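You operate a simulated robot arm through the tools that you are given. There is no shell and no other tool.

Carry out the task below with a simulated robot arm. There is one attempt and no reset: what you move stays moved.

TASK
Light the lamp and brush the lint off the bed.
Fine: slide the stop to about 35 cm before brushing, open the lamp flap, leave the lamp on and put the brush back. Set down upright: brush. What is to be rubbed or washed off counts as gone when no trace of it is left.

Only the result counts: the job must be done as asked and must still hold three seconds after the hand-in. Knocking over, shifting, dropping, spilling or breaking anything else fails it.

THE ROBOT
A 7-joint arm with a two-finger gripper, fixed in place. Base frame: the origin is on the floor under the middle of its stand, x ahead of it, y to its left, z up; the work surface is at about z = 850. Lengths are in mm, angles in degrees, forces in N, time in s.
With the tool pointing down near the work surface it reaches from about 340 to 720 mm from the base axis. Its first joint turns from -66.0 to 66.0 degrees. Payload 2.45 kg.
The tool frame sits at the grasp point between the pads (the TCP): z along the fingers, y along the line on which they close. The tips reach 26 mm beyond it. The gripper opens to 96 mm; its body begins 69 mm behind the TCP.
Orientation is told as [roll, pitch, yaw] about the base's x, y, z axes, in that order, counted from this pose: with the fingers straight down and closing along the base's y, the tool's x points along the base's -x, its y along +y and its z along -z.

THE INTERFACE
- The arm moves only by the tool play_rows. Its argument "commands" is a list of rows, each an object of numbers (a shift or turn left out is 0, a gripper value left out holds the last): "x", "y", "z": the shift along the tool's x, y, z in mm; "wx", "wy", "wz": the turn, a rotation vector about the tool's x, y, z in degrees; "claw": the opening, from 0 (shut) to 1 (fully open). In form: [{"x": .., "y": .., "z": .., "wx": .., "wy": .., "wz": .., "claw": ..}, ...]. A call has 1 to 20 rows; each row shifts and turns the commanded pose from where the row before left it, along the tool's axes as they then stand. Rows are played at 5 a second. More than 50 mm and 8.6 degrees between two rows, or a gripper value outside its range, and nothing of the call is played. Where a pose cannot be reached the arm comes as near as it can. A force on the tool above 40 N (or 10 N above the force at the start of the call, whichever is more), or a blocked arm, ends the call early, and 0.2 s more pass. Each finger travels about 50 mm/s and halts on what it meets, pressing with about 38 N; the grip force reading is that of the motor and also rises with nothing between the fingers. The clock runs only during rows and for 0.2 s after the last one: add rows that do not move to give the fingers time. It gives the time, the measured TCP pose, the force on the tool (base axes), the opening and the grip force at its end, in the units of the frame above (readings bear some noise), with the torque about the TCP (base axes, N m) and any sound that the robot's microphone picked up.
- Cameras (640 x 400 px; columns grow to the right, rows downward): "scene" is fixed at [171.8, -403.2, 1410.5]; the picture's right is [0.67, -0.74, 0.00], its down [-0.49, -0.45, -0.74] and it looks along [0.55, 0.50, -0.67] (base axes); focal length 264 px, centre (320, 200). "wrist" rides on the gripper at [82, 3, -98] in the tool frame; the picture's right is [-0.04, 1.00, 0.00], its down [-0.73, -0.03, -0.68] and it looks along [-0.68, -0.03, 0.73] (tool axes); focal length 256 px, centre (320, 200). There is no depth. A picture from a camera that has moved, and an enlarged one, comes with that camera's place and axes in the base frame and with its lens.
- camera(camera): a new picture of that camera. It takes no simulated time.
- inspect(camera, box): a new picture of the part [left, top, right, bottom] of that camera's present view, enlarged. It takes no simulated time.
- job_done(): hands the job in; it is judged then, once.

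Places have to be worked out from the pictures, the camera data and where the tool is seen. Open the gripper and draw the arm clear of the work before you hand the job in, unless the task says otherwise.

The tools are called after "Request:" by a JSON object that holds its "api" and its "payload". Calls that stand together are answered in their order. play_rows: Moves the arm, as the interface text tells. Its arguments: {"type":"object","properties":{"commands":{"type":"array","items":{"type":"object","properties":{"x":{"type":"number"},"y":{"type":"number"},"z":{"type":"number"},"wx":{"type":"number"},"wy":{"type":"number"},"wz":{"type":"number"},"claw":{"type":"number"}}}}},"required":["commands"]} The other tools are called the same way: camera (camera) takes a picture; inspect (camera, box) takes an enlarged picture of a part of a camera's view; job_done () hands the job in.

At the start:

```text
t: 0.0
tool_pos: [376.1, 155.3, 1183.7]
ee_rot: [-0.1, 0.0, 0.0]
force: [0.8, -0.8, 0.1]
torque: [-0.02, 0.03, -0.05]
width: 95.9
gripper_force: 0.1
```

scene: 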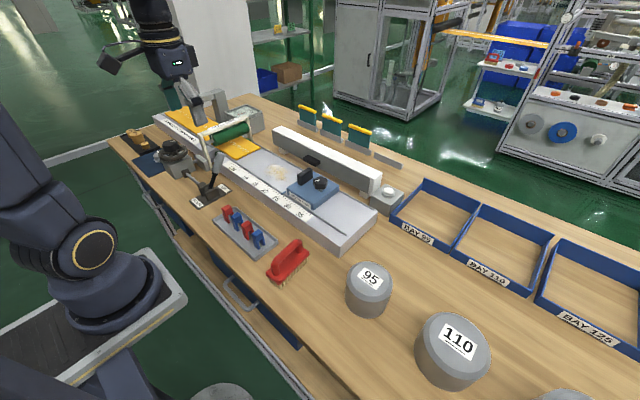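
wrist: 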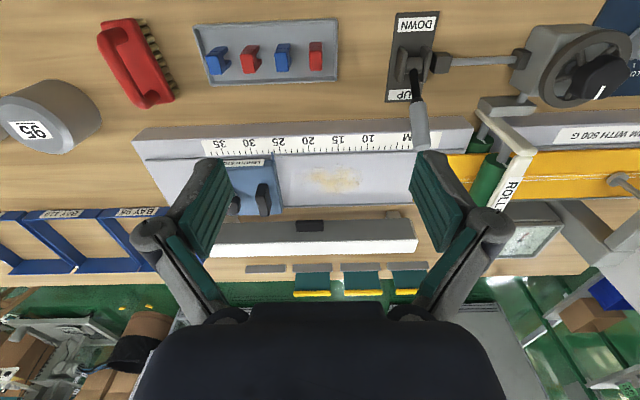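

The overview shows a bed with a ruler, a blue carriage/stop with a knob, a lamp bar, and a red brush. I'll enlarge the pictures to read the details before moving.

Request:
{"api": "inspect", "payload": {"camera": "scene", "box": [240, 120, 420, 250]}}

Request:
{"api": "inspect", "payload": {"camera": "scene", "box": [100, 80, 280, 220]}}

Request:
{"api": "inspect", "payload": {"camera": "scene", "box": [200, 180, 400, 320]}}

Request:
{"api": "inspect", "payload": {"camera": "wrist", "box": [120, 110, 300, 230]}}

Request:
{"api": "inspect", "payload": {"camera": "wrist", "box": [200, 180, 440, 310]}}

```text
3.08 times, centred on (330, 185) of scene
camera zoom: at [171.8, -403.2, 1410.5], right [0.67, -0.74, 0.0], down [-0.49, -0.45, -0.74], along [0.55, 0.5, -0.67], focal length 814 px, centre (289, 246)
```

zoom: 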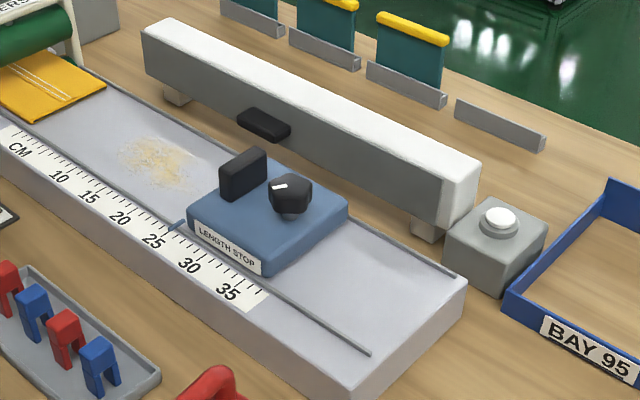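

```text
2.86 times, centred on (190, 150) of scene
camera zoom: at [171.8, -403.2, 1410.5], right [0.67, -0.74, 0.0], down [-0.49, -0.45, -0.74], along [0.55, 0.5, -0.67], focal length 756 px, centre (691, 343)
```

zoom: 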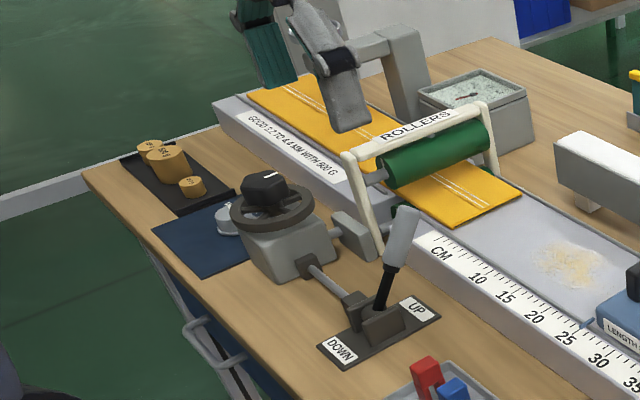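

```text
2.86 times, centred on (300, 250) of scene
camera zoom: at [171.8, -403.2, 1410.5], right [0.67, -0.74, 0.0], down [-0.49, -0.45, -0.74], along [0.55, 0.5, -0.67], focal length 756 px, centre (377, 57)
```

zoom: 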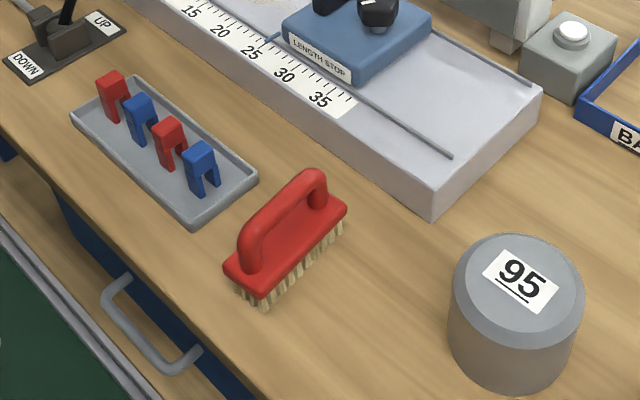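

```text
3.33 times, centred on (210, 170) of wrist
camera zoom: at [293.8, 159.0, 1282.8], right [0.04, 1.0, 0.0], down [0.73, -0.03, 0.68], along [0.68, -0.03, -0.73], focal length 853 px, centre (687, 300)
```

zoom: 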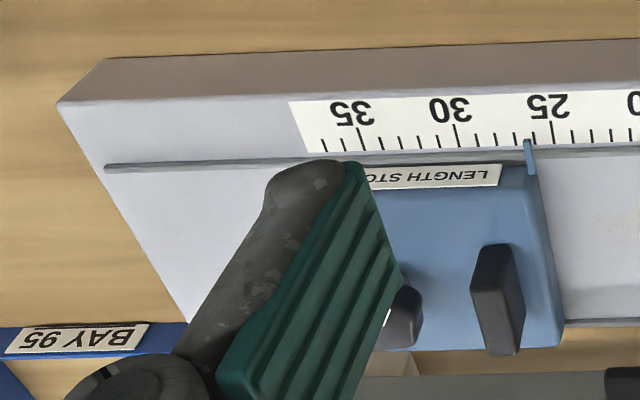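

```text
2.67 times, centred on (320, 245) of wrist
camera zoom: at [293.8, 159.0, 1282.8], right [0.04, 1.0, 0.0], down [0.73, -0.03, 0.68], along [0.68, -0.03, -0.73], focal length 683 px, centre (320, 80)
```

zoom: 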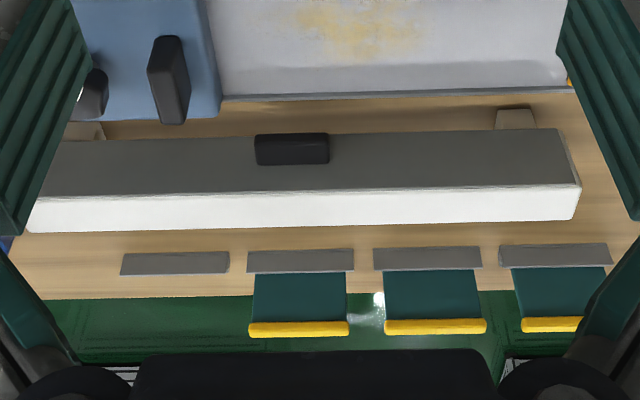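

The stop's pointer reads about 26 cm. I place the bed top at z≈905, the ruler 35 mark at y≈-22, the lint near (596,174), the brush near (385,-98) and the lamp tab near (707,119,911). I'll move the wrist camera closer to see the stop's knob and the lamp flap.

Request:
{"api": "play_rows", "payload": {"commands": [{"x": -11, "y": -28, "z": 21}, {"x": -11, "y": -29, "z": 21}, {"x": -11, "y": -29, "z": 21}, {"x": -11, "y": -29, "z": 21}, {}]}}

Request:
{"api": "camera", "payload": {"camera": "wrist"}}

Request:
{"api": "inspect", "payload": {"camera": "wrist", "box": [200, 100, 440, 250]}}

```text
t: 1.2
tool_pos: [421.7, 41.8, 1098.2]
ee_rot: [0.0, 0.0, 0.0]
force: [0.9, 0.9, -0.6]
torque: [-0.02, -0.01, -0.01]
width: 95.9
gripper_force: 0.0
```

```text
taken
camera wrist: at [339.3, 44.3, 1197.8], right [0.04, 1.0, 0.0], down [0.73, -0.03, 0.68], along [0.68, -0.03, -0.73], focal length 256 px, centre (320, 200)
```

wrist: 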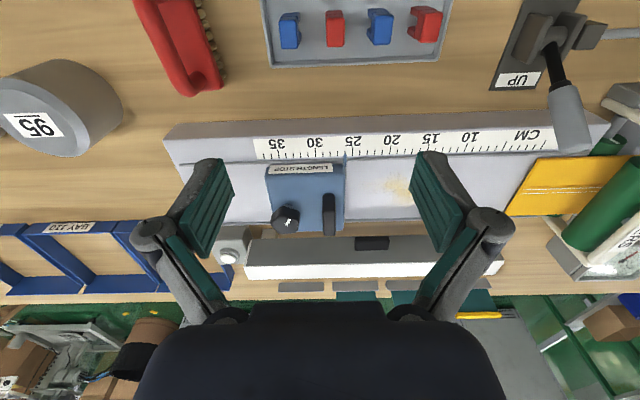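

```text
2.67 times, centred on (320, 175) of wrist
camera zoom: at [339.3, 44.3, 1197.8], right [0.04, 1.0, 0.0], down [0.73, -0.03, 0.68], along [0.68, -0.03, -0.73], focal length 683 px, centre (320, 267)
```

zoom: 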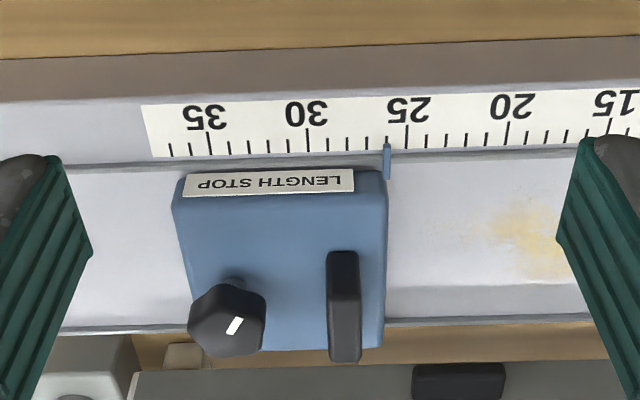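

The stop block carries an upright black plate (thin along y) and a black knob with a white mark; the pointer reads 26. I'll move forward to get a view of the lamp front, its tab and the button.

Request:
{"api": "play_rows", "payload": {"commands": [{"x": -40, "y": 23, "z": 13}, {"x": -40, "y": 23, "z": 13}, {"x": -38, "y": 22, "z": 12}, {}]}}

Request:
{"api": "camera", "payload": {"camera": "wrist"}}

Request:
{"api": "inspect", "payload": {"camera": "wrist", "box": [200, 130, 440, 280]}}

Request:
{"api": "inspect", "payload": {"camera": "wrist", "box": [80, 120, 240, 280]}}

```text
t: 2.2
tool_pos: [537.7, 111.6, 1059.7]
ee_rot: [0.0, 0.0, 0.0]
force: [-0.2, -0.1, 0.1]
torque: [-0.01, 0.0, -0.02]
width: 95.8
gripper_force: 0.0
```

```text
taken
camera wrist: at [456.3, 116.1, 1158.7], right [0.04, 1.0, 0.0], down [0.73, -0.03, 0.68], along [0.68, -0.03, -0.73], focal length 256 px, centre (320, 200)
```

wrist: 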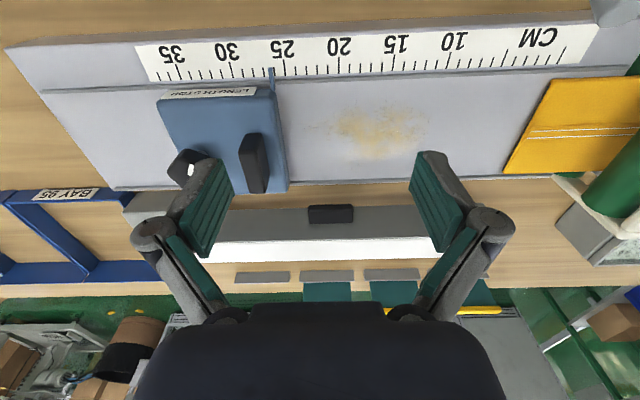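

```text
2.67 times, centred on (320, 205) of wrist
camera zoom: at [456.3, 116.1, 1158.7], right [0.04, 1.0, 0.0], down [0.73, -0.03, 0.68], along [0.68, -0.03, -0.73], focal length 683 px, centre (320, 187)
```

zoom: 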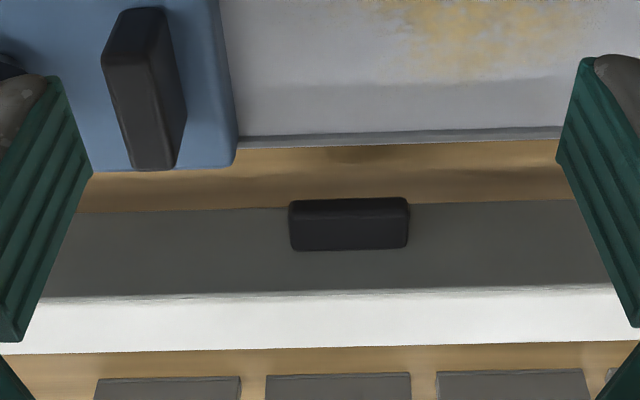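

```text
2.50 times, centred on (160, 200) of wrist
camera zoom: at [456.3, 116.1, 1158.7], right [0.04, 1.0, 0.0], down [0.73, -0.03, 0.68], along [0.68, -0.03, -0.73], focal length 640 px, centre (720, 200)
```

zoom: 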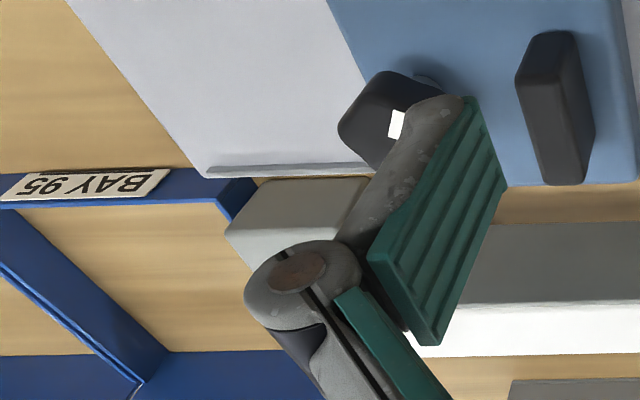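

The lamp's grey front face carries a black tab in its middle. I'll zoom into the scene view on the lamp, its tab and the button.

Request:
{"api": "inspect", "payload": {"camera": "scene", "box": [270, 120, 350, 170]}}

Request:
{"api": "inspect", "payload": {"camera": "scene", "box": [340, 150, 420, 220]}}

Request:
{"api": "inspect", "payload": {"camera": "scene", "box": [280, 150, 360, 210]}}

Request:
{"api": "camera", "payload": {"camera": "scene"}}

```text
8.00 times, centred on (310, 145) of scene
camera zoom: at [171.8, -403.1, 1410.5], right [0.67, -0.74, 0.0], down [-0.49, -0.45, -0.74], along [0.55, 0.5, -0.67], focal length 2116 px, centre (400, 640)
```

zoom: 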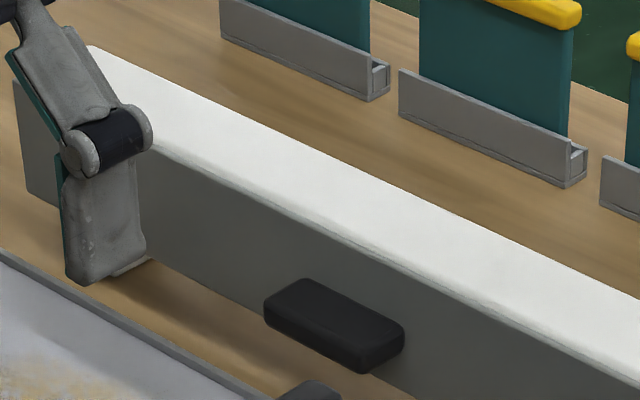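

```text
5.71 times, centred on (380, 185) of scene
camera zoom: at [171.8, -403.1, 1410.5], right [0.67, -0.74, 0.0], down [-0.49, -0.45, -0.74], along [0.55, 0.5, -0.67], focal length 1511 px, centre (-23, 286)
```

zoom: 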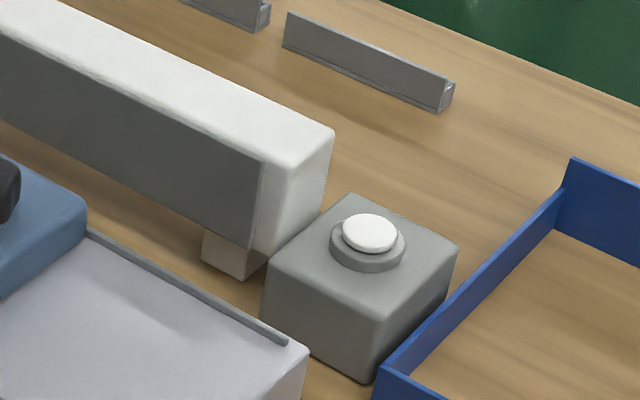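

```text
6.67 times, centred on (320, 180) of scene
camera zoom: at [171.8, -403.1, 1410.5], right [0.67, -0.74, 0.0], down [-0.49, -0.45, -0.74], along [0.55, 0.5, -0.67], focal length 1763 px, centre (320, 333)
```

zoom: 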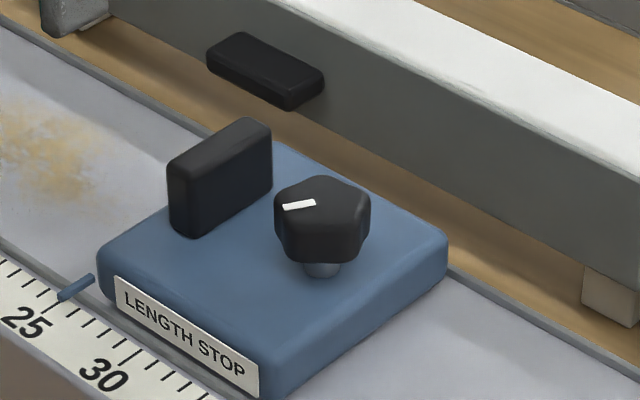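

```text
taken
```

scene: 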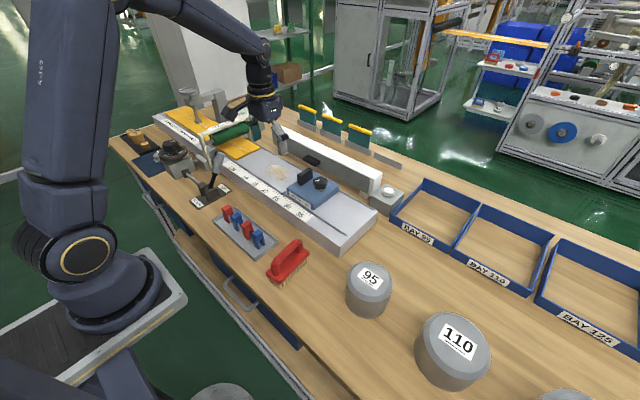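

I triangulate: plate handle at x 578–628, y 37–54, top z≈962; knob at (604,-13,960); lamp tab at x 696–723, y 92–149, z 910–920; button at (757,-148,905). First I close the gripper and come down on the +y side of the stop's plate to test whether it slides.

Request:
{"api": "play_rows", "payload": {"commands": [{"x": -22, "y": 0, "z": 20, "claw": 0}, {"x": -22, "y": 0, "z": 20}, {"x": -21, "y": 0, "z": 20}, {}, {}]}}

Request:
{"api": "camera", "payload": {"camera": "wrist"}}

Request:
{"api": "inspect", "payload": {"camera": "scene", "box": [230, 100, 350, 210]}}

```text
t: 3.4
tool_pos: [600.6, 110.8, 1001.6]
ee_rot: [-0.1, 0.0, 0.0]
force: [-0.8, 0.8, -0.2]
torque: [0.01, 0.01, 0.01]
width: 0.1
gripper_force: 16.2
```

```text
taken
camera wrist: at [518.7, 113.7, 1100.6], right [0.04, 1.0, 0.0], down [0.73, -0.03, 0.68], along [0.68, -0.03, -0.73], focal length 256 px, centre (320, 200)
```

wrist: 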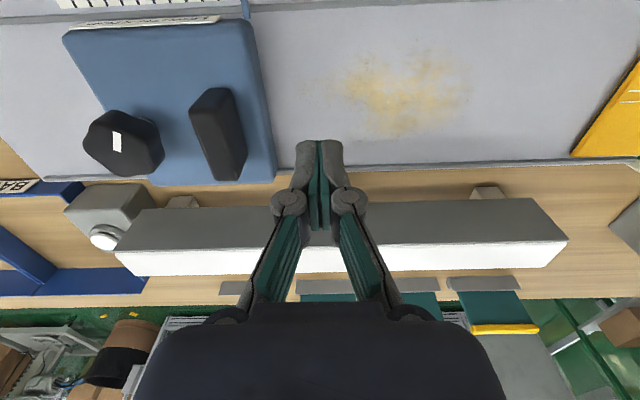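

```text
3.64 times, centred on (290, 155) of scene
camera zoom: at [171.8, -403.2, 1410.5], right [0.67, -0.74, 0.0], down [-0.49, -0.45, -0.74], along [0.55, 0.5, -0.67], focal length 962 px, centre (429, 364)
```

zoom: 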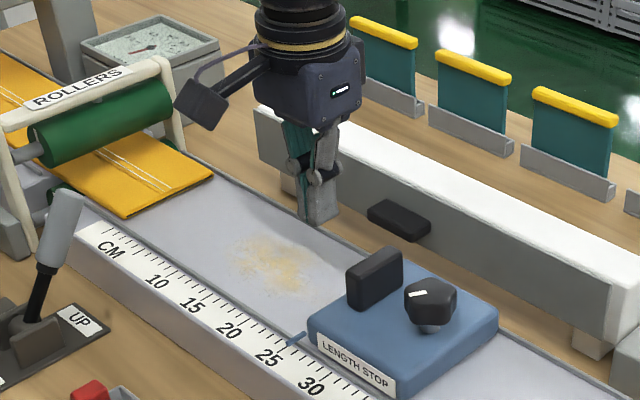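

Closed fingers are about 25 mm wide, and the plate's +y face is 45 mm to the side. I'll lower until the tips sit near z=940 and then push in -y in small steps, watching the force.

Request:
{"api": "play_rows", "payload": {"commands": [{"x": -2, "z": 18}, {"z": 17}, {"y": -15}, {"y": -10}, {"y": -5}, {"y": -5}, {"y": -3}, {"y": -3}, {"y": -3}, {"y": -3}, {}]}}

Request:
{"api": "camera", "payload": {"camera": "wrist"}}

```text
t: 5.8
tool_pos: [604.6, 60.2, 966.5]
ee_rot: [0.1, 0.0, 0.0]
force: [-0.3, 1.1, 0.0]
torque: [-0.01, 0.01, -0.04]
width: 0.0
gripper_force: 28.0
```

```text
taken
camera wrist: at [523.0, 64.2, 1065.5], right [0.04, 1.0, 0.0], down [0.73, -0.03, 0.68], along [0.68, -0.03, -0.73], focal length 256 px, centre (320, 200)
```

wrist: 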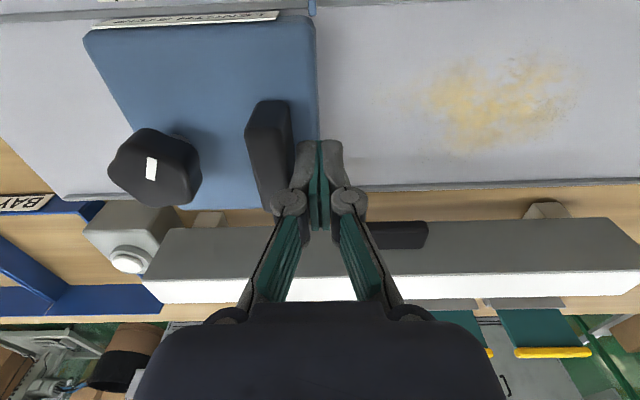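

The fingertips are about to touch the plate. I'll push on in 3 mm steps and watch for the force and whether the plate follows.

Request:
{"api": "play_rows", "payload": {"commands": [{"y": -3}, {"y": -3}, {"y": -3}, {"y": -3}, {}]}}

Request:
{"api": "camera", "payload": {"camera": "wrist"}}

```text
t: 7.0
tool_pos: [606.4, 48.0, 966.5]
ee_rot: [0.1, 0.0, 0.1]
force: [0.2, 0.6, 0.8]
torque: [0.0, 0.0, -0.01]
width: 0.0
gripper_force: 28.1
```

```text
taken
camera wrist: at [523.5, 52.0, 1065.3], right [0.04, 1.0, 0.0], down [0.73, -0.03, 0.68], along [0.68, -0.03, -0.73], focal length 256 px, centre (320, 200)
```

wrist: 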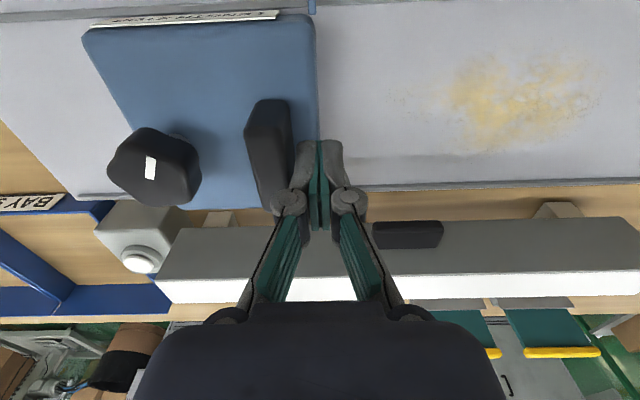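

The stop slides freely with about 1 N (the block kept its place relative to the camera while the lint shifted); its pointer follows about the TCP's y. I'll push about 62 mm more and then read the ruler.

Request:
{"api": "play_rows", "payload": {"commands": [{"y": -8}, {"y": -8}, {"y": -8}, {"y": -8}, {"y": -8}, {"y": -8}, {"y": -8}, {"y": -6}, {}]}}

Request:
{"api": "camera", "payload": {"camera": "wrist"}}

Request:
{"api": "inspect", "payload": {"camera": "scene", "box": [270, 160, 370, 250]}}

```text
t: 9.0
tool_pos: [604.7, -14.6, 965.1]
ee_rot: [0.0, -0.1, -0.1]
force: [-1.3, 0.1, -0.1]
torque: [0.02, 0.0, 0.0]
width: 0.0
gripper_force: 28.8
```

```text
taken
camera wrist: at [522.5, -10.7, 1064.1], right [0.04, 1.0, 0.0], down [0.73, -0.03, 0.68], along [0.68, -0.03, -0.73], focal length 256 px, centre (320, 200)
```

wrist: 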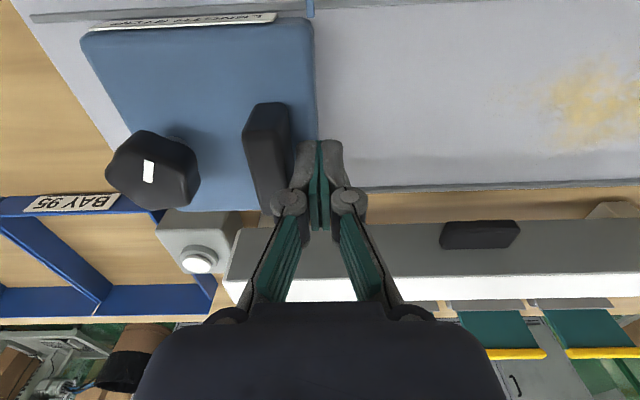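

```text
4.44 times, centred on (320, 205) of scene
camera zoom: at [171.8, -403.2, 1410.5], right [0.67, -0.74, 0.0], down [-0.49, -0.45, -0.74], along [0.55, 0.5, -0.67], focal length 1175 px, centre (320, 178)
```

zoom: 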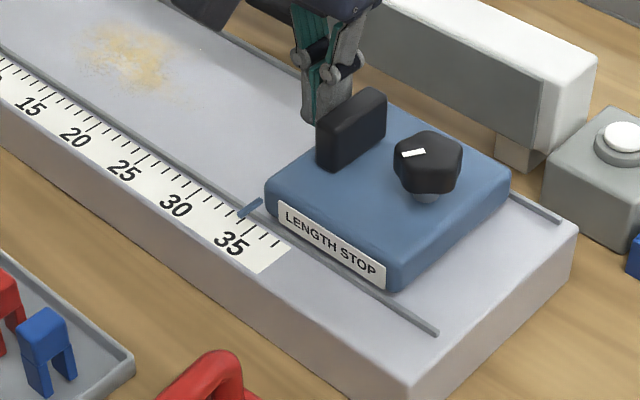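

The pointer is now close to the 35 mark; I'll zoom in to read it accurately.

Request:
{"api": "inspect", "payload": {"camera": "scene", "box": [300, 195, 340, 225]}}

```text
13.33 times, centred on (320, 210) of scene
camera zoom: at [171.8, -403.2, 1410.5], right [0.67, -0.74, 0.0], down [-0.49, -0.45, -0.74], along [0.55, 0.5, -0.67], focal length 3526 px, centre (320, 67)
```

zoom: 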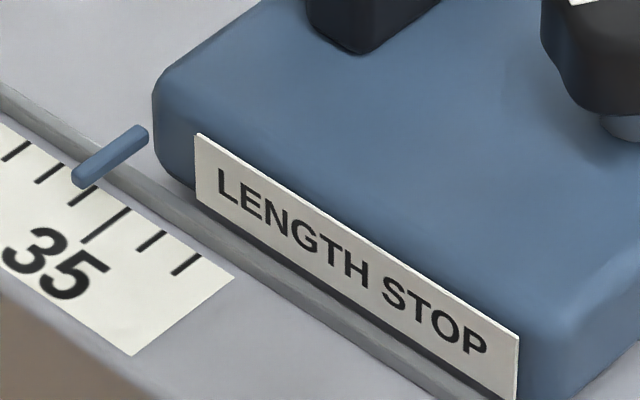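

The pointer reads about 34.2 cm, so I'll push another 7.5 mm and re-read.

Request:
{"api": "play_rows", "payload": {"commands": [{"y": -4}, {"y": -3.5}, {}]}}

Request:
{"api": "inspect", "payload": {"camera": "scene", "box": [300, 195, 340, 225]}}

```text
t: 9.8
tool_pos: [603.4, -21.4, 965.4]
ee_rot: [0.0, 0.0, 0.1]
force: [-0.7, 0.9, -0.2]
torque: [0.0, -0.01, -0.02]
width: 0.0
gripper_force: 28.5
```

```text
13.33 times, centred on (320, 210) of scene
camera zoom: at [171.8, -403.1, 1410.5], right [0.67, -0.74, 0.0], down [-0.49, -0.45, -0.74], along [0.55, 0.5, -0.67], focal length 3526 px, centre (320, 67)
```

zoom: 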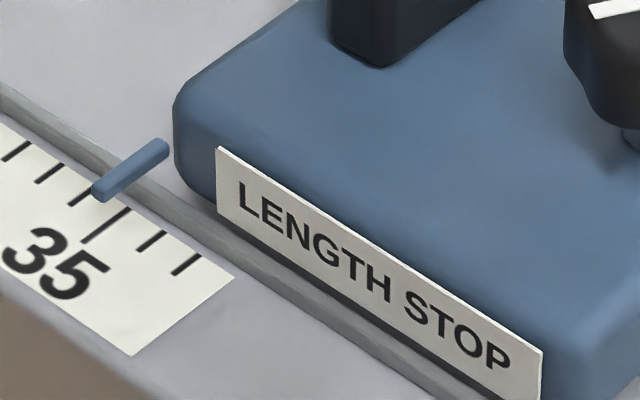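

The scene view with height correction gives about 34.7 and the wrist estimate about 35.2. To read without parallax, I'll back off in +y, rise, and place the wrist camera directly over the pointer.

Request:
{"api": "play_rows", "payload": {"commands": [{"y": 10}, {"y": 10}, {"z": -30}, {"x": 25, "y": -7, "z": -30}, {"x": 40, "y": -7, "z": -35}, {"x": 38, "y": -7}, {}]}}

Request:
{"api": "inspect", "payload": {"camera": "wrist", "box": [270, 80, 370, 150]}}

Request:
{"api": "camera", "payload": {"camera": "wrist"}}

```text
refused: row 5 steps farther than a row can; nothing moved
```

```text
5.71 times, centred on (320, 115) of wrist
camera zoom: at [522.6, -17.4, 1064.4], right [0.04, 1.0, 0.0], down [0.73, -0.03, 0.68], along [0.68, -0.03, -0.73], focal length 1463 px, centre (320, 686)
```

zoom: 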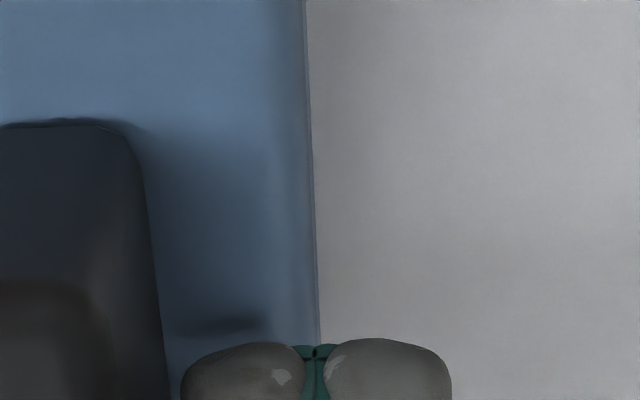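

```text
taken
camera wrist: at [522.6, -17.4, 1064.4], right [0.04, 1.0, 0.0], down [0.73, -0.03, 0.68], along [0.68, -0.03, -0.73], focal length 256 px, centre (320, 200)
```

wrist: 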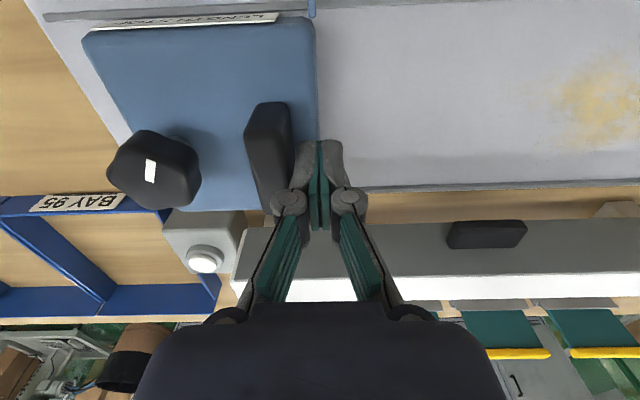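

One row was too long, so nothing moved. I'll replay the retreat with shorter rows.

Request:
{"api": "play_rows", "payload": {"commands": [{"y": 10}, {"y": 10}, {"z": -30}, {"x": 25, "y": -7, "z": -30}, {"x": 35, "y": -7, "z": -30}, {"x": 40, "y": -7, "z": -5}, {}]}}

Request:
{"api": "inspect", "payload": {"camera": "wrist", "box": [270, 80, 370, 150]}}

Request:
{"api": "camera", "payload": {"camera": "wrist"}}

```text
t: 11.4
tool_pos: [506.4, -21.1, 1059.2]
ee_rot: [-0.1, 0.0, 0.0]
force: [0.4, 0.2, 0.2]
torque: [0.0, 0.01, -0.01]
width: 0.1
gripper_force: 28.4
```

```text
5.71 times, centred on (320, 115) of wrist
camera zoom: at [425.0, -16.5, 1158.3], right [0.04, 1.0, 0.0], down [0.73, -0.03, 0.68], along [0.68, -0.03, -0.73], focal length 1463 px, centre (320, 686)
```

zoom: 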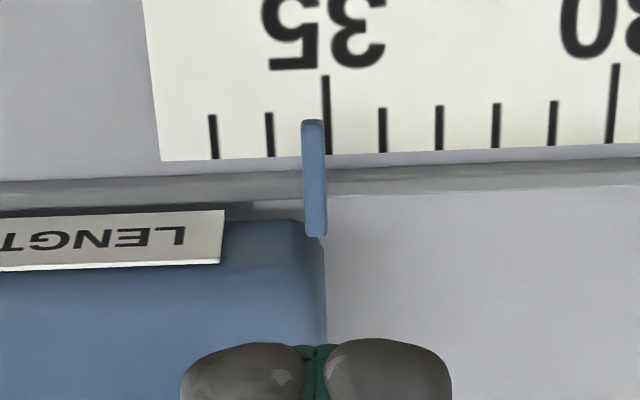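

```text
taken
camera wrist: at [425.0, -16.5, 1158.3], right [0.04, 1.0, 0.0], down [0.73, -0.03, 0.68], along [0.68, -0.03, -0.73], focal length 256 px, centre (320, 200)
```

wrist: 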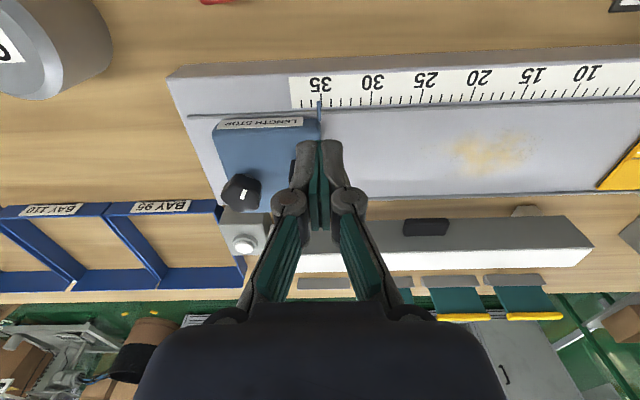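

The pointer reads about 35.2 cm, which is close enough to 35. Next is the lamp flap: I'll open the gripper and move above and in front of the tab at y≈120, then look again.

Request:
{"api": "play_rows", "payload": {"commands": [{"x": -25, "y": 35, "claw": 1}, {"x": -25, "y": 35}, {"x": -25, "y": 35}, {"x": -25, "y": 36}, {"x": -25, "z": 20}, {"x": -20, "z": 20}, {}, {}]}}

Request:
{"api": "camera", "payload": {"camera": "wrist"}}

Request:
{"api": "inspect", "payload": {"camera": "scene", "box": [230, 90, 350, 180]}}

```text
t: 13.2
tool_pos: [649.5, 119.4, 1020.5]
ee_rot: [0.0, 0.0, 0.0]
force: [-0.3, 0.0, -0.1]
torque: [-0.02, 0.02, 0.02]
width: 96.1
gripper_force: 0.1
```

```text
taken
camera wrist: at [566.9, 123.2, 1119.2], right [0.04, 1.0, 0.0], down [0.73, -0.03, 0.68], along [0.68, -0.03, -0.73], focal length 256 px, centre (320, 200)
```

wrist: 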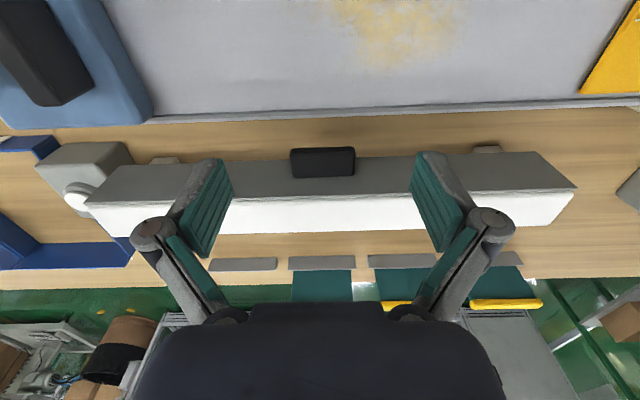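

```text
4.44 times, centred on (290, 135) of scene
camera zoom: at [171.8, -403.2, 1410.5], right [0.67, -0.74, 0.0], down [-0.49, -0.45, -0.74], along [0.55, 0.5, -0.67], focal length 1175 px, centre (453, 489)
```

zoom: 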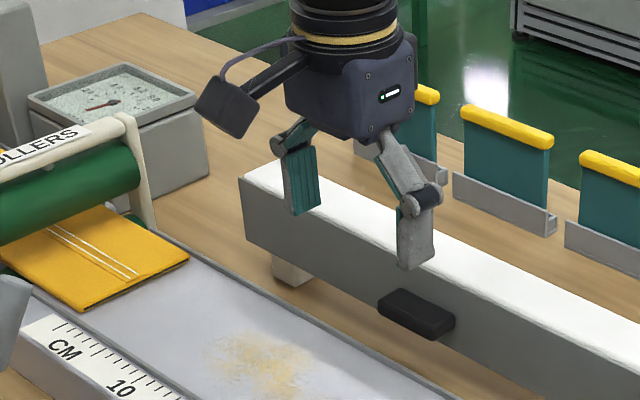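

Tab is visible between the fingers. I'll zoom in on it to refine its position before lowering.

Request:
{"api": "inspect", "payload": {"camera": "wrist", "box": [260, 120, 400, 220]}}

```text
4.00 times, centred on (330, 170) of wrist
camera zoom: at [566.9, 123.2, 1119.2], right [0.04, 1.0, 0.0], down [0.73, -0.03, 0.68], along [0.68, -0.03, -0.73], focal length 1024 px, centre (280, 320)
```

zoom: 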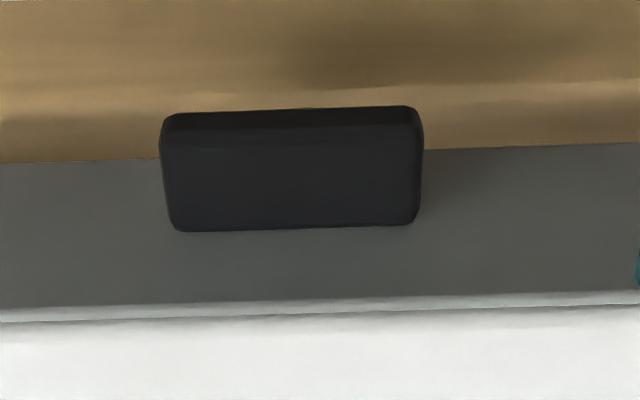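

Tab refined: x 693–722, y 91–150, z 910–920, with the flap face at x≈722 spanning z 887–947. I'll go forward to x≈702 and lower so the open fingers straddle the tab's two ends.

Request:
{"api": "play_rows", "payload": {"commands": [{"x": -26, "y": 1}, {"x": -26}, {"z": 30}, {"z": 30}, {"z": 15}, {"z": 14}, {}]}}

Request:
{"api": "camera", "payload": {"camera": "wrist"}}

Request:
{"api": "inspect", "payload": {"camera": "scene", "box": [230, 90, 350, 180]}}

```text
t: 14.8
tool_pos: [702.6, 118.8, 933.4]
ee_rot: [0.0, -0.1, 0.0]
force: [-0.4, 0.6, 0.9]
torque: [0.02, -0.02, -0.03]
width: 96.1
gripper_force: 0.0
```

```text
taken
camera wrist: at [620.8, 122.6, 1030.9], right [0.04, 1.0, 0.0], down [0.73, -0.03, 0.68], along [0.68, -0.03, -0.73], focal length 256 px, centre (320, 200)
```

wrist: 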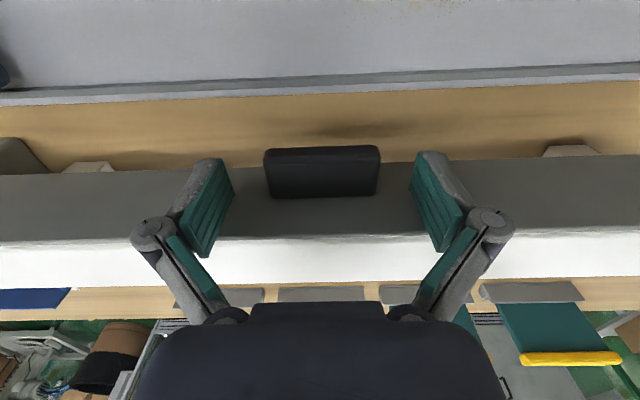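

```text
4.44 times, centred on (290, 135) of scene
camera zoom: at [171.8, -403.2, 1410.5], right [0.67, -0.74, 0.0], down [-0.49, -0.45, -0.74], along [0.55, 0.5, -0.67], focal length 1175 px, centre (453, 489)
```

zoom: 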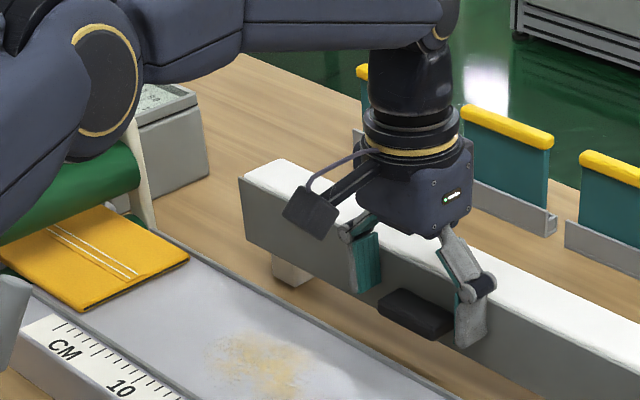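

The fingers straddle the tab with room on both sides. I'll close on its ends.

Request:
{"api": "play_rows", "payload": {"commands": [{"claw": 0.55}, {}, {}, {}]}}

Request:
{"api": "inspect", "payload": {"camera": "wrist", "box": [200, 110, 440, 260]}}

```text
t: 15.8
tool_pos: [703.4, 120.4, 933.4]
ee_rot: [0.1, 0.0, 0.1]
force: [-0.5, 5.9, 2.5]
torque: [0.24, 0.06, -0.12]
width: 59.8
gripper_force: 45.2
```

```text
2.67 times, centred on (320, 185) of wrist
camera zoom: at [620.7, 123.5, 1031.5], right [0.04, 1.0, 0.0], down [0.73, -0.03, 0.68], along [0.68, -0.03, -0.73], focal length 683 px, centre (320, 240)
```

zoom: 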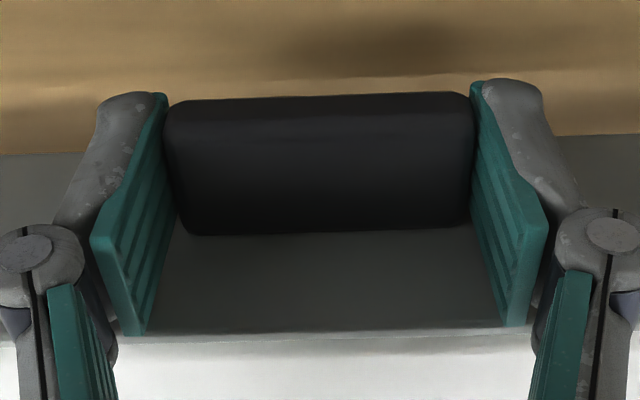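

The tab is gripped at 59.8 mm. I'll pull gently outward (toward the robot) by 3 mm and read the forces to learn how the flap is hinged.

Request:
{"api": "play_rows", "payload": {"commands": [{"x": 1.5}, {"x": 1.5}, {}]}}

Request:
{"api": "inspect", "payload": {"camera": "wrist", "box": [200, 110, 440, 260]}}

```text
t: 16.6
tool_pos: [702.6, 119.6, 932.5]
ee_rot: [0.1, -0.5, -0.1]
force: [29.7, 8.1, -0.4]
torque: [0.21, 0.42, -0.12]
width: 59.7
gripper_force: 45.1
```

```text
2.67 times, centred on (320, 185) of wrist
camera zoom: at [619.3, 123.6, 1030.9], right [0.04, 1.0, 0.0], down [0.73, -0.03, 0.69], along [0.69, -0.03, -0.73], focal length 683 px, centre (320, 240)
```

zoom: 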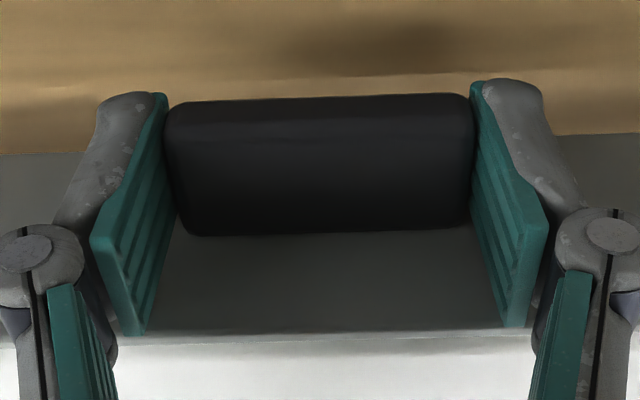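

Pulling out meets a stiff 30 N along x with no vertical component, so it does not swing outward that way. I'll relax that and test a gentle lift instead.

Request:
{"api": "play_rows", "payload": {"commands": [{"x": -1.5}, {"x": -1.5}, {"z": -1.5}, {"z": -1.5}, {}]}}

Request:
{"api": "inspect", "payload": {"camera": "wrist", "box": [200, 110, 440, 260]}}

```text
t: 17.8
tool_pos: [701.9, 119.2, 932.5]
ee_rot: [-0.1, 0.2, 0.0]
force: [20.8, 4.9, -21.7]
torque: [0.34, 0.71, -0.1]
width: 59.7
gripper_force: 45.0
```

```text
2.67 times, centred on (320, 185) of wrist
camera zoom: at [620.2, 124.0, 1032.3], right [0.04, 1.0, 0.0], down [0.74, -0.03, 0.68], along [0.68, -0.03, -0.74], focal length 683 px, centre (320, 240)
```

zoom: 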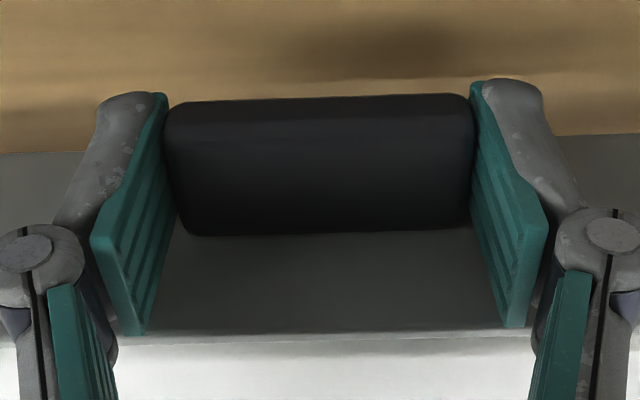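

Neither pull nor lift alone moves it; the tight grip also resists pivoting. I'll undo the lift, release, and instead test by pressing lightly on top of the tab with closed fingertips.

Request:
{"api": "play_rows", "payload": {"commands": [{"z": 1.5}, {"z": 1.5}, {"claw": 0.8}, {}, {"z": -20}, {"z": -30, "claw": 0}, {"z": -10}, {}, {}]}}

Request:
{"api": "camera", "payload": {"camera": "wrist"}}

Request:
{"api": "inspect", "payload": {"camera": "scene", "box": [270, 120, 350, 170]}}

```text
t: 19.8
tool_pos: [702.5, 120.1, 993.8]
ee_rot: [0.0, 0.0, 0.0]
force: [-0.3, -0.2, -0.9]
torque: [0.02, -0.02, -0.01]
width: 0.0
gripper_force: 16.6
```

```text
taken
camera wrist: at [620.9, 123.3, 1092.6], right [0.04, 1.0, 0.0], down [0.73, -0.03, 0.68], along [0.68, -0.03, -0.73], focal length 256 px, centre (320, 200)
```

wrist: 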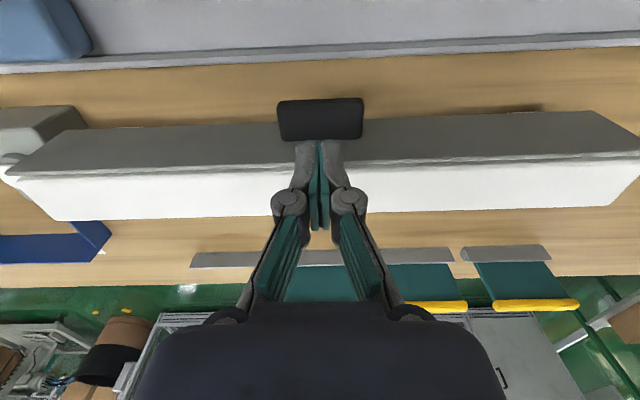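

```text
8.00 times, centred on (310, 145) of scene
camera zoom: at [171.8, -403.2, 1410.5], right [0.67, -0.74, 0.0], down [-0.49, -0.45, -0.74], along [0.55, 0.5, -0.67], focal length 2116 px, centre (400, 640)
```

zoom: 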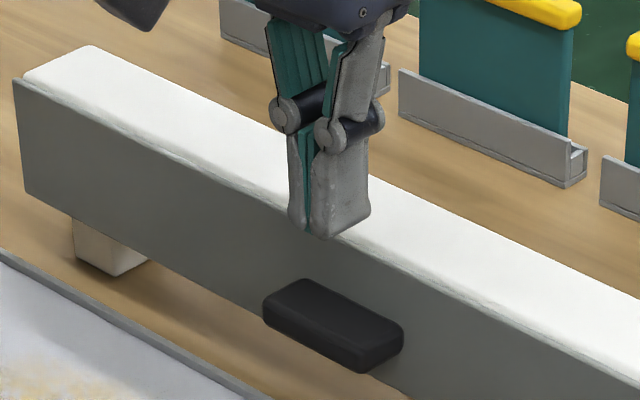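

I'll come down onto the tab's top with the closed tips and press gently, watching the force and whether the tab yields.

Request:
{"api": "play_rows", "payload": {"commands": [{"x": 2, "z": 20}, {"z": 18}, {"z": 4}, {"z": 2}, {"z": 2}, {"z": 1}, {"z": 1}, {}]}}

Request:
{"api": "inspect", "payload": {"camera": "wrist", "box": [200, 80, 440, 230]}}

```text
t: 21.2
tool_pos: [700.6, 120.4, 950.1]
ee_rot: [0.1, -0.4, 0.0]
force: [-1.4, -0.8, 3.8]
torque: [-0.03, 0.1, 0.02]
width: 6.1
gripper_force: 28.5
stopped in row 7: the force on the tool passed its limit at 41 N (the readings are from after the stop); the commanded pose is now the measured one
```

```text
2.67 times, centred on (320, 155) of wrist
camera zoom: at [618.6, 124.4, 1049.3], right [0.04, 1.0, 0.0], down [0.73, -0.03, 0.69], along [0.68, -0.03, -0.73], focal length 683 px, centre (320, 320)
```

zoom: 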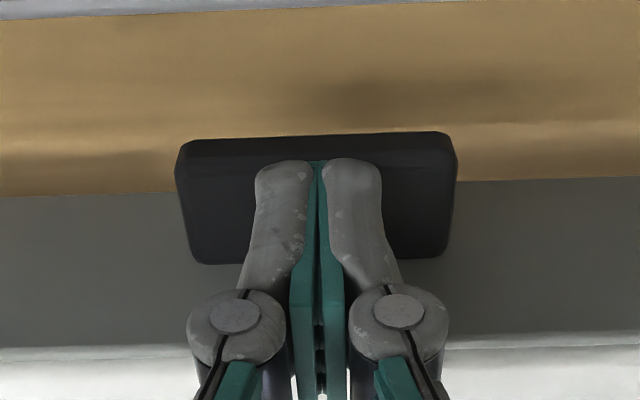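

Pressing down met a hard stop at 41 N, so the flap is not bottom-hinged; it most likely hinges at the top and must be lifted from beneath. I'll rise, back off, and turn the tool about its axis by -90° so a tilted finger can be hooked under the tab with the camera out of the way.

Request:
{"api": "play_rows", "payload": {"commands": [{"z": -30}, {"z": -35}, {"x": 40, "z": -20}, {"x": 40}, {"wz": -8.5}, {"wz": -8.5}, {"wz": -8.5}, {"wz": -8.5}, {"wz": -8.5}, {"wz": -8.5}, {"wz": -8.5}, {"wz": -8.5}, {"wz": -8.5}, {"wz": -8.5}, {"wz": -5}, {}]}}

Request:
{"api": "camera", "payload": {"camera": "wrist"}}

Request:
{"api": "camera", "payload": {"camera": "scene"}}

```text
t: 24.6
tool_pos: [620.6, 121.6, 1035.6]
ee_rot: [-0.4, 0.0, 90.1]
force: [0.3, 0.0, 0.2]
torque: [0.0, 0.01, -0.01]
width: 0.0
gripper_force: 28.5
```

```text
taken
camera wrist: at [616.2, 40.0, 1133.9], right [-1.0, 0.04, -0.01], down [0.02, 0.73, 0.68], along [0.03, 0.68, -0.73], focal length 256 px, centre (320, 200)
```

wrist: 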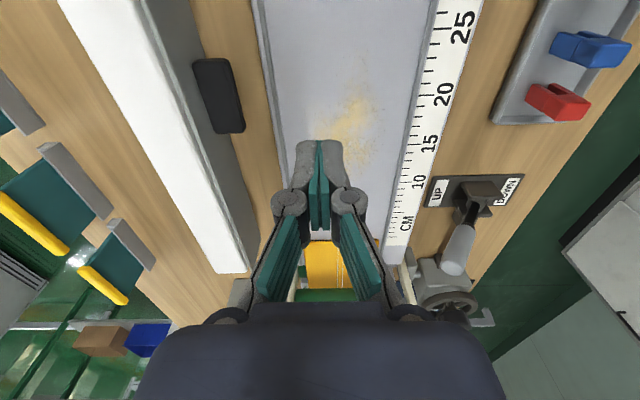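

```text
taken
```

scene: 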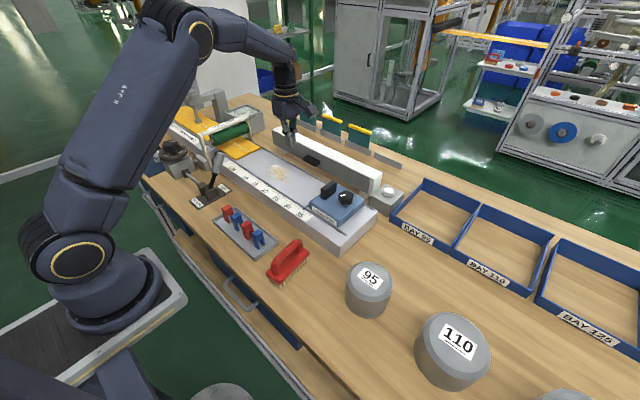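

Yaw is free, but a tilted finger under the tab would only push on its front edge. A better way is gripping the tab's ends with the tool tilted outward and turning the tool together with the flap about its top edge. I'll turn back +90°, tilt 40° outward and open the gripper.

Request:
{"api": "play_rows", "payload": {"commands": [{"wz": 8.5}, {"wz": 8.5}, {"wz": 8.5}, {"wz": 8.5}, {"wz": 8.5}, {"wz": 8.5}, {"wz": 8.5}, {"wz": 8.5}, {"wz": 8.5}, {"wz": 8.5}, {"wz": 5, "claw": 1}, {"wy": -8}, {"wy": -8}, {"wy": -8}, {"wy": -8}, {"wy": -8}, {}]}}

Request:
{"api": "camera", "payload": {"camera": "wrist"}}

Request:
{"api": "inspect", "payload": {"camera": "scene", "box": [220, 80, 360, 190]}}

```text
t: 28.2
tool_pos: [621.3, 119.7, 1035.3]
ee_rot: [0.1, -40.5, -0.1]
force: [0.4, 0.1, 0.4]
torque: [-0.03, 0.01, 0.03]
width: 95.7
gripper_force: 0.1
```

```text
taken
camera wrist: at [494.4, 123.8, 1057.4], right [0.03, 1.0, 0.03], down [0.12, -0.03, 0.99], along [0.99, -0.03, -0.12], focal length 256 px, centre (320, 200)
```

wrist: 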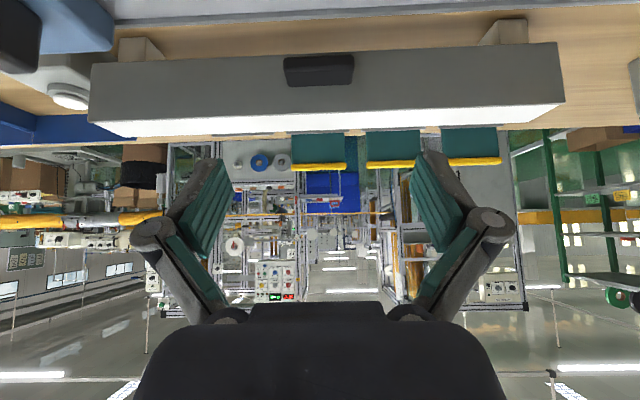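

```text
3.64 times, centred on (290, 135) of scene
camera zoom: at [171.8, -403.2, 1410.5], right [0.67, -0.74, 0.0], down [-0.49, -0.45, -0.74], along [0.55, 0.5, -0.67], focal length 962 px, centre (429, 436)
```

zoom: 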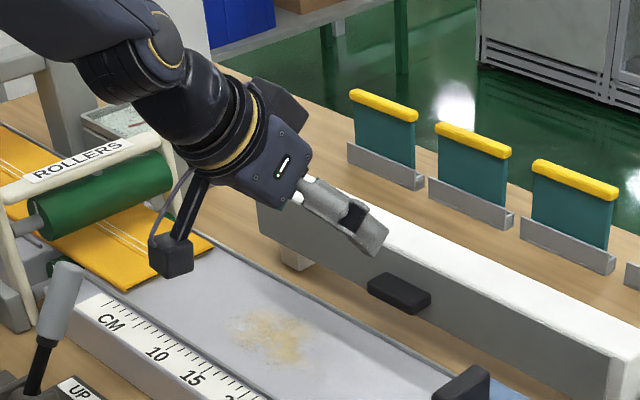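

From this flatter view the flap front can be seen well (image is upside down). I'll zoom in on the tab and the flap's edges.

Request:
{"api": "inspect", "payload": {"camera": "wrist", "box": [80, 0, 340, 150]}}

Request:
{"api": "inspect", "payload": {"camera": "wrist", "box": [260, 30, 380, 140]}}

Request:
{"api": "inspect", "payload": {"camera": "wrist", "box": [440, 0, 600, 150]}}

```text
2.46 times, centred on (210, 75) of wrist
camera zoom: at [494.4, 123.8, 1057.4], right [0.03, 1.0, 0.03], down [0.12, -0.03, 0.99], along [0.99, -0.03, -0.12], focal length 630 px, centre (591, 508)
```

zoom: 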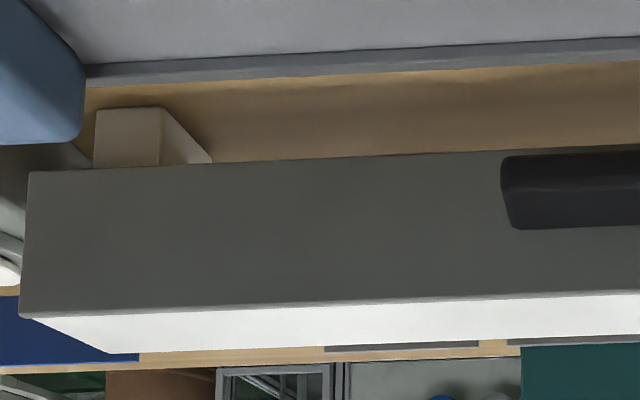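

```text
3.64 times, centred on (320, 85) of wrist
camera zoom: at [494.4, 123.8, 1057.4], right [0.03, 1.0, 0.03], down [0.12, -0.03, 0.99], along [0.99, -0.03, -0.12], focal length 931 px, centre (320, 618)
```

zoom: 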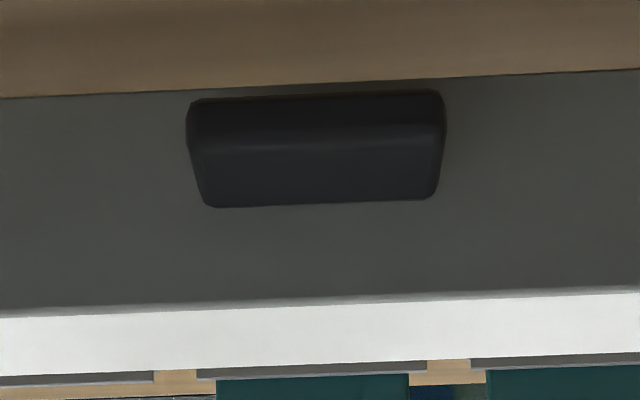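

```text
2.67 times, centred on (520, 75) of wrist
camera zoom: at [494.4, 123.8, 1057.4], right [0.03, 1.0, 0.03], down [0.12, -0.03, 0.99], along [0.99, -0.03, -0.12], focal length 683 px, centre (-213, 533)
```

zoom: 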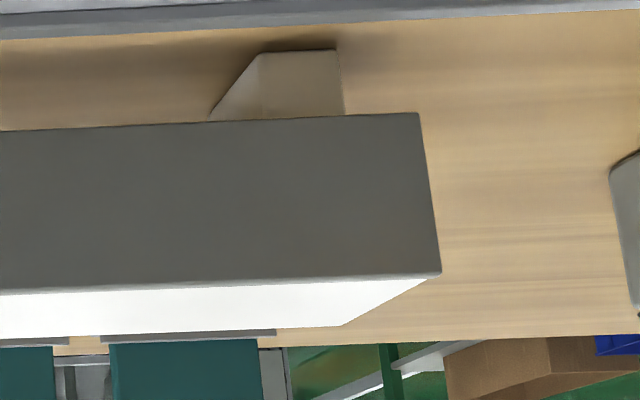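

In this view the tab sits at z≈913–925, x≈693–722, and the flap spans z 891–949. I'll slide the open fingers along the tool axis to straddle the tab's ends, stopping just short of the flap face.

Request:
{"api": "play_rows", "payload": {"commands": [{"x": 5, "y": 1, "z": 32}, {"x": 4.5, "z": 31}, {"z": 20}, {"z": 20}, {"z": 10}, {"z": 7}, {}]}}

Request:
{"api": "inspect", "payload": {"camera": "wrist", "box": [160, 60, 480, 260]}}

Request:
{"api": "inspect", "payload": {"camera": "scene", "box": [250, 100, 350, 180]}}

```text
t: 29.8
tool_pos: [691.6, 121.5, 935.2]
ee_rot: [0.2, -40.5, -0.1]
force: [-0.8, -0.3, 0.5]
torque: [-0.01, 0.03, -0.01]
width: 96.0
gripper_force: 0.0
```

```text
2.00 times, centred on (320, 160) of wrist
camera zoom: at [565.8, 126.0, 957.8], right [0.03, 1.0, 0.03], down [0.12, -0.03, 0.99], along [0.99, -0.03, -0.12], focal length 512 px, centre (320, 280)
```

zoom: 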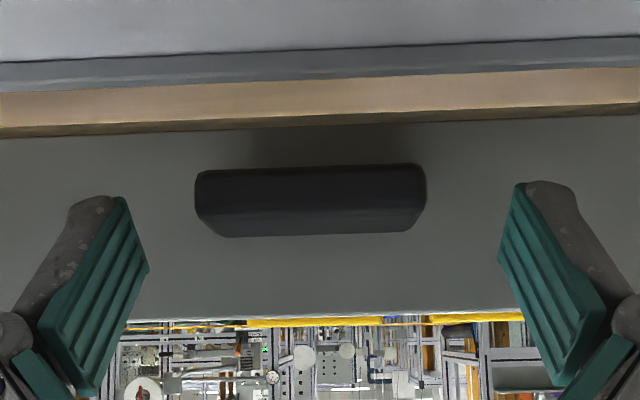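

```text
5.00 times, centred on (300, 140) of scene
camera zoom: at [171.8, -403.2, 1410.5], right [0.67, -0.74, 0.0], down [-0.49, -0.45, -0.74], along [0.55, 0.5, -0.67], focal length 1322 px, centre (420, 500)
```

zoom: 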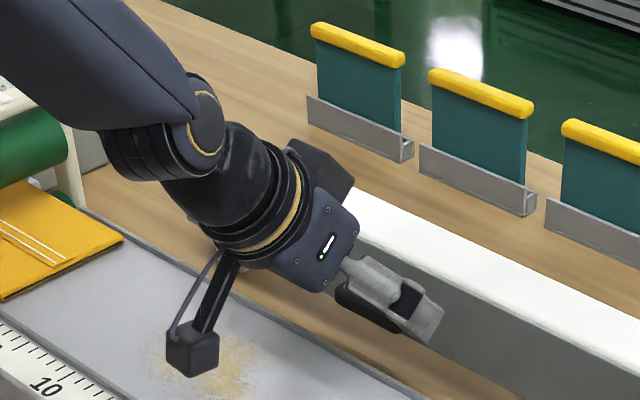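

The fingers are on both sides of the tab, clear of the flap face. I'll close on the tab's ends.

Request:
{"api": "play_rows", "payload": {"commands": [{"claw": 0.55}, {}, {}, {}]}}

Request:
{"api": "inspect", "payload": {"camera": "wrist", "box": [160, 60, 480, 260]}}

```text
t: 30.8
tool_pos: [691.5, 120.1, 936.0]
ee_rot: [-0.1, -40.5, -0.1]
force: [-1.6, -10.7, 3.7]
torque: [-0.71, 0.05, -0.36]
width: 59.8
gripper_force: 44.8
```

```text
2.00 times, centred on (320, 160) of wrist
camera zoom: at [565.7, 124.2, 958.1], right [0.03, 1.0, 0.03], down [0.12, -0.03, 0.99], along [0.99, -0.03, -0.12], focal length 512 px, centre (320, 280)
```

zoom: 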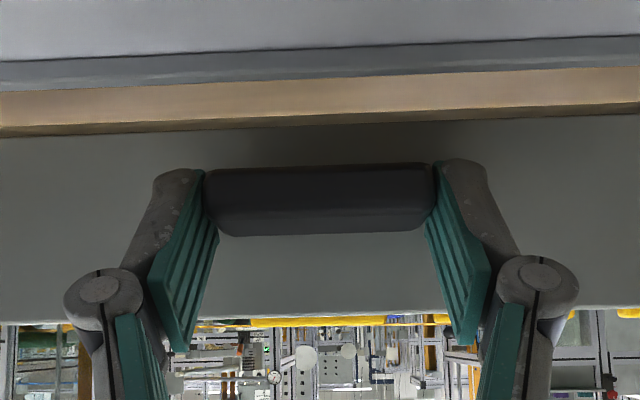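

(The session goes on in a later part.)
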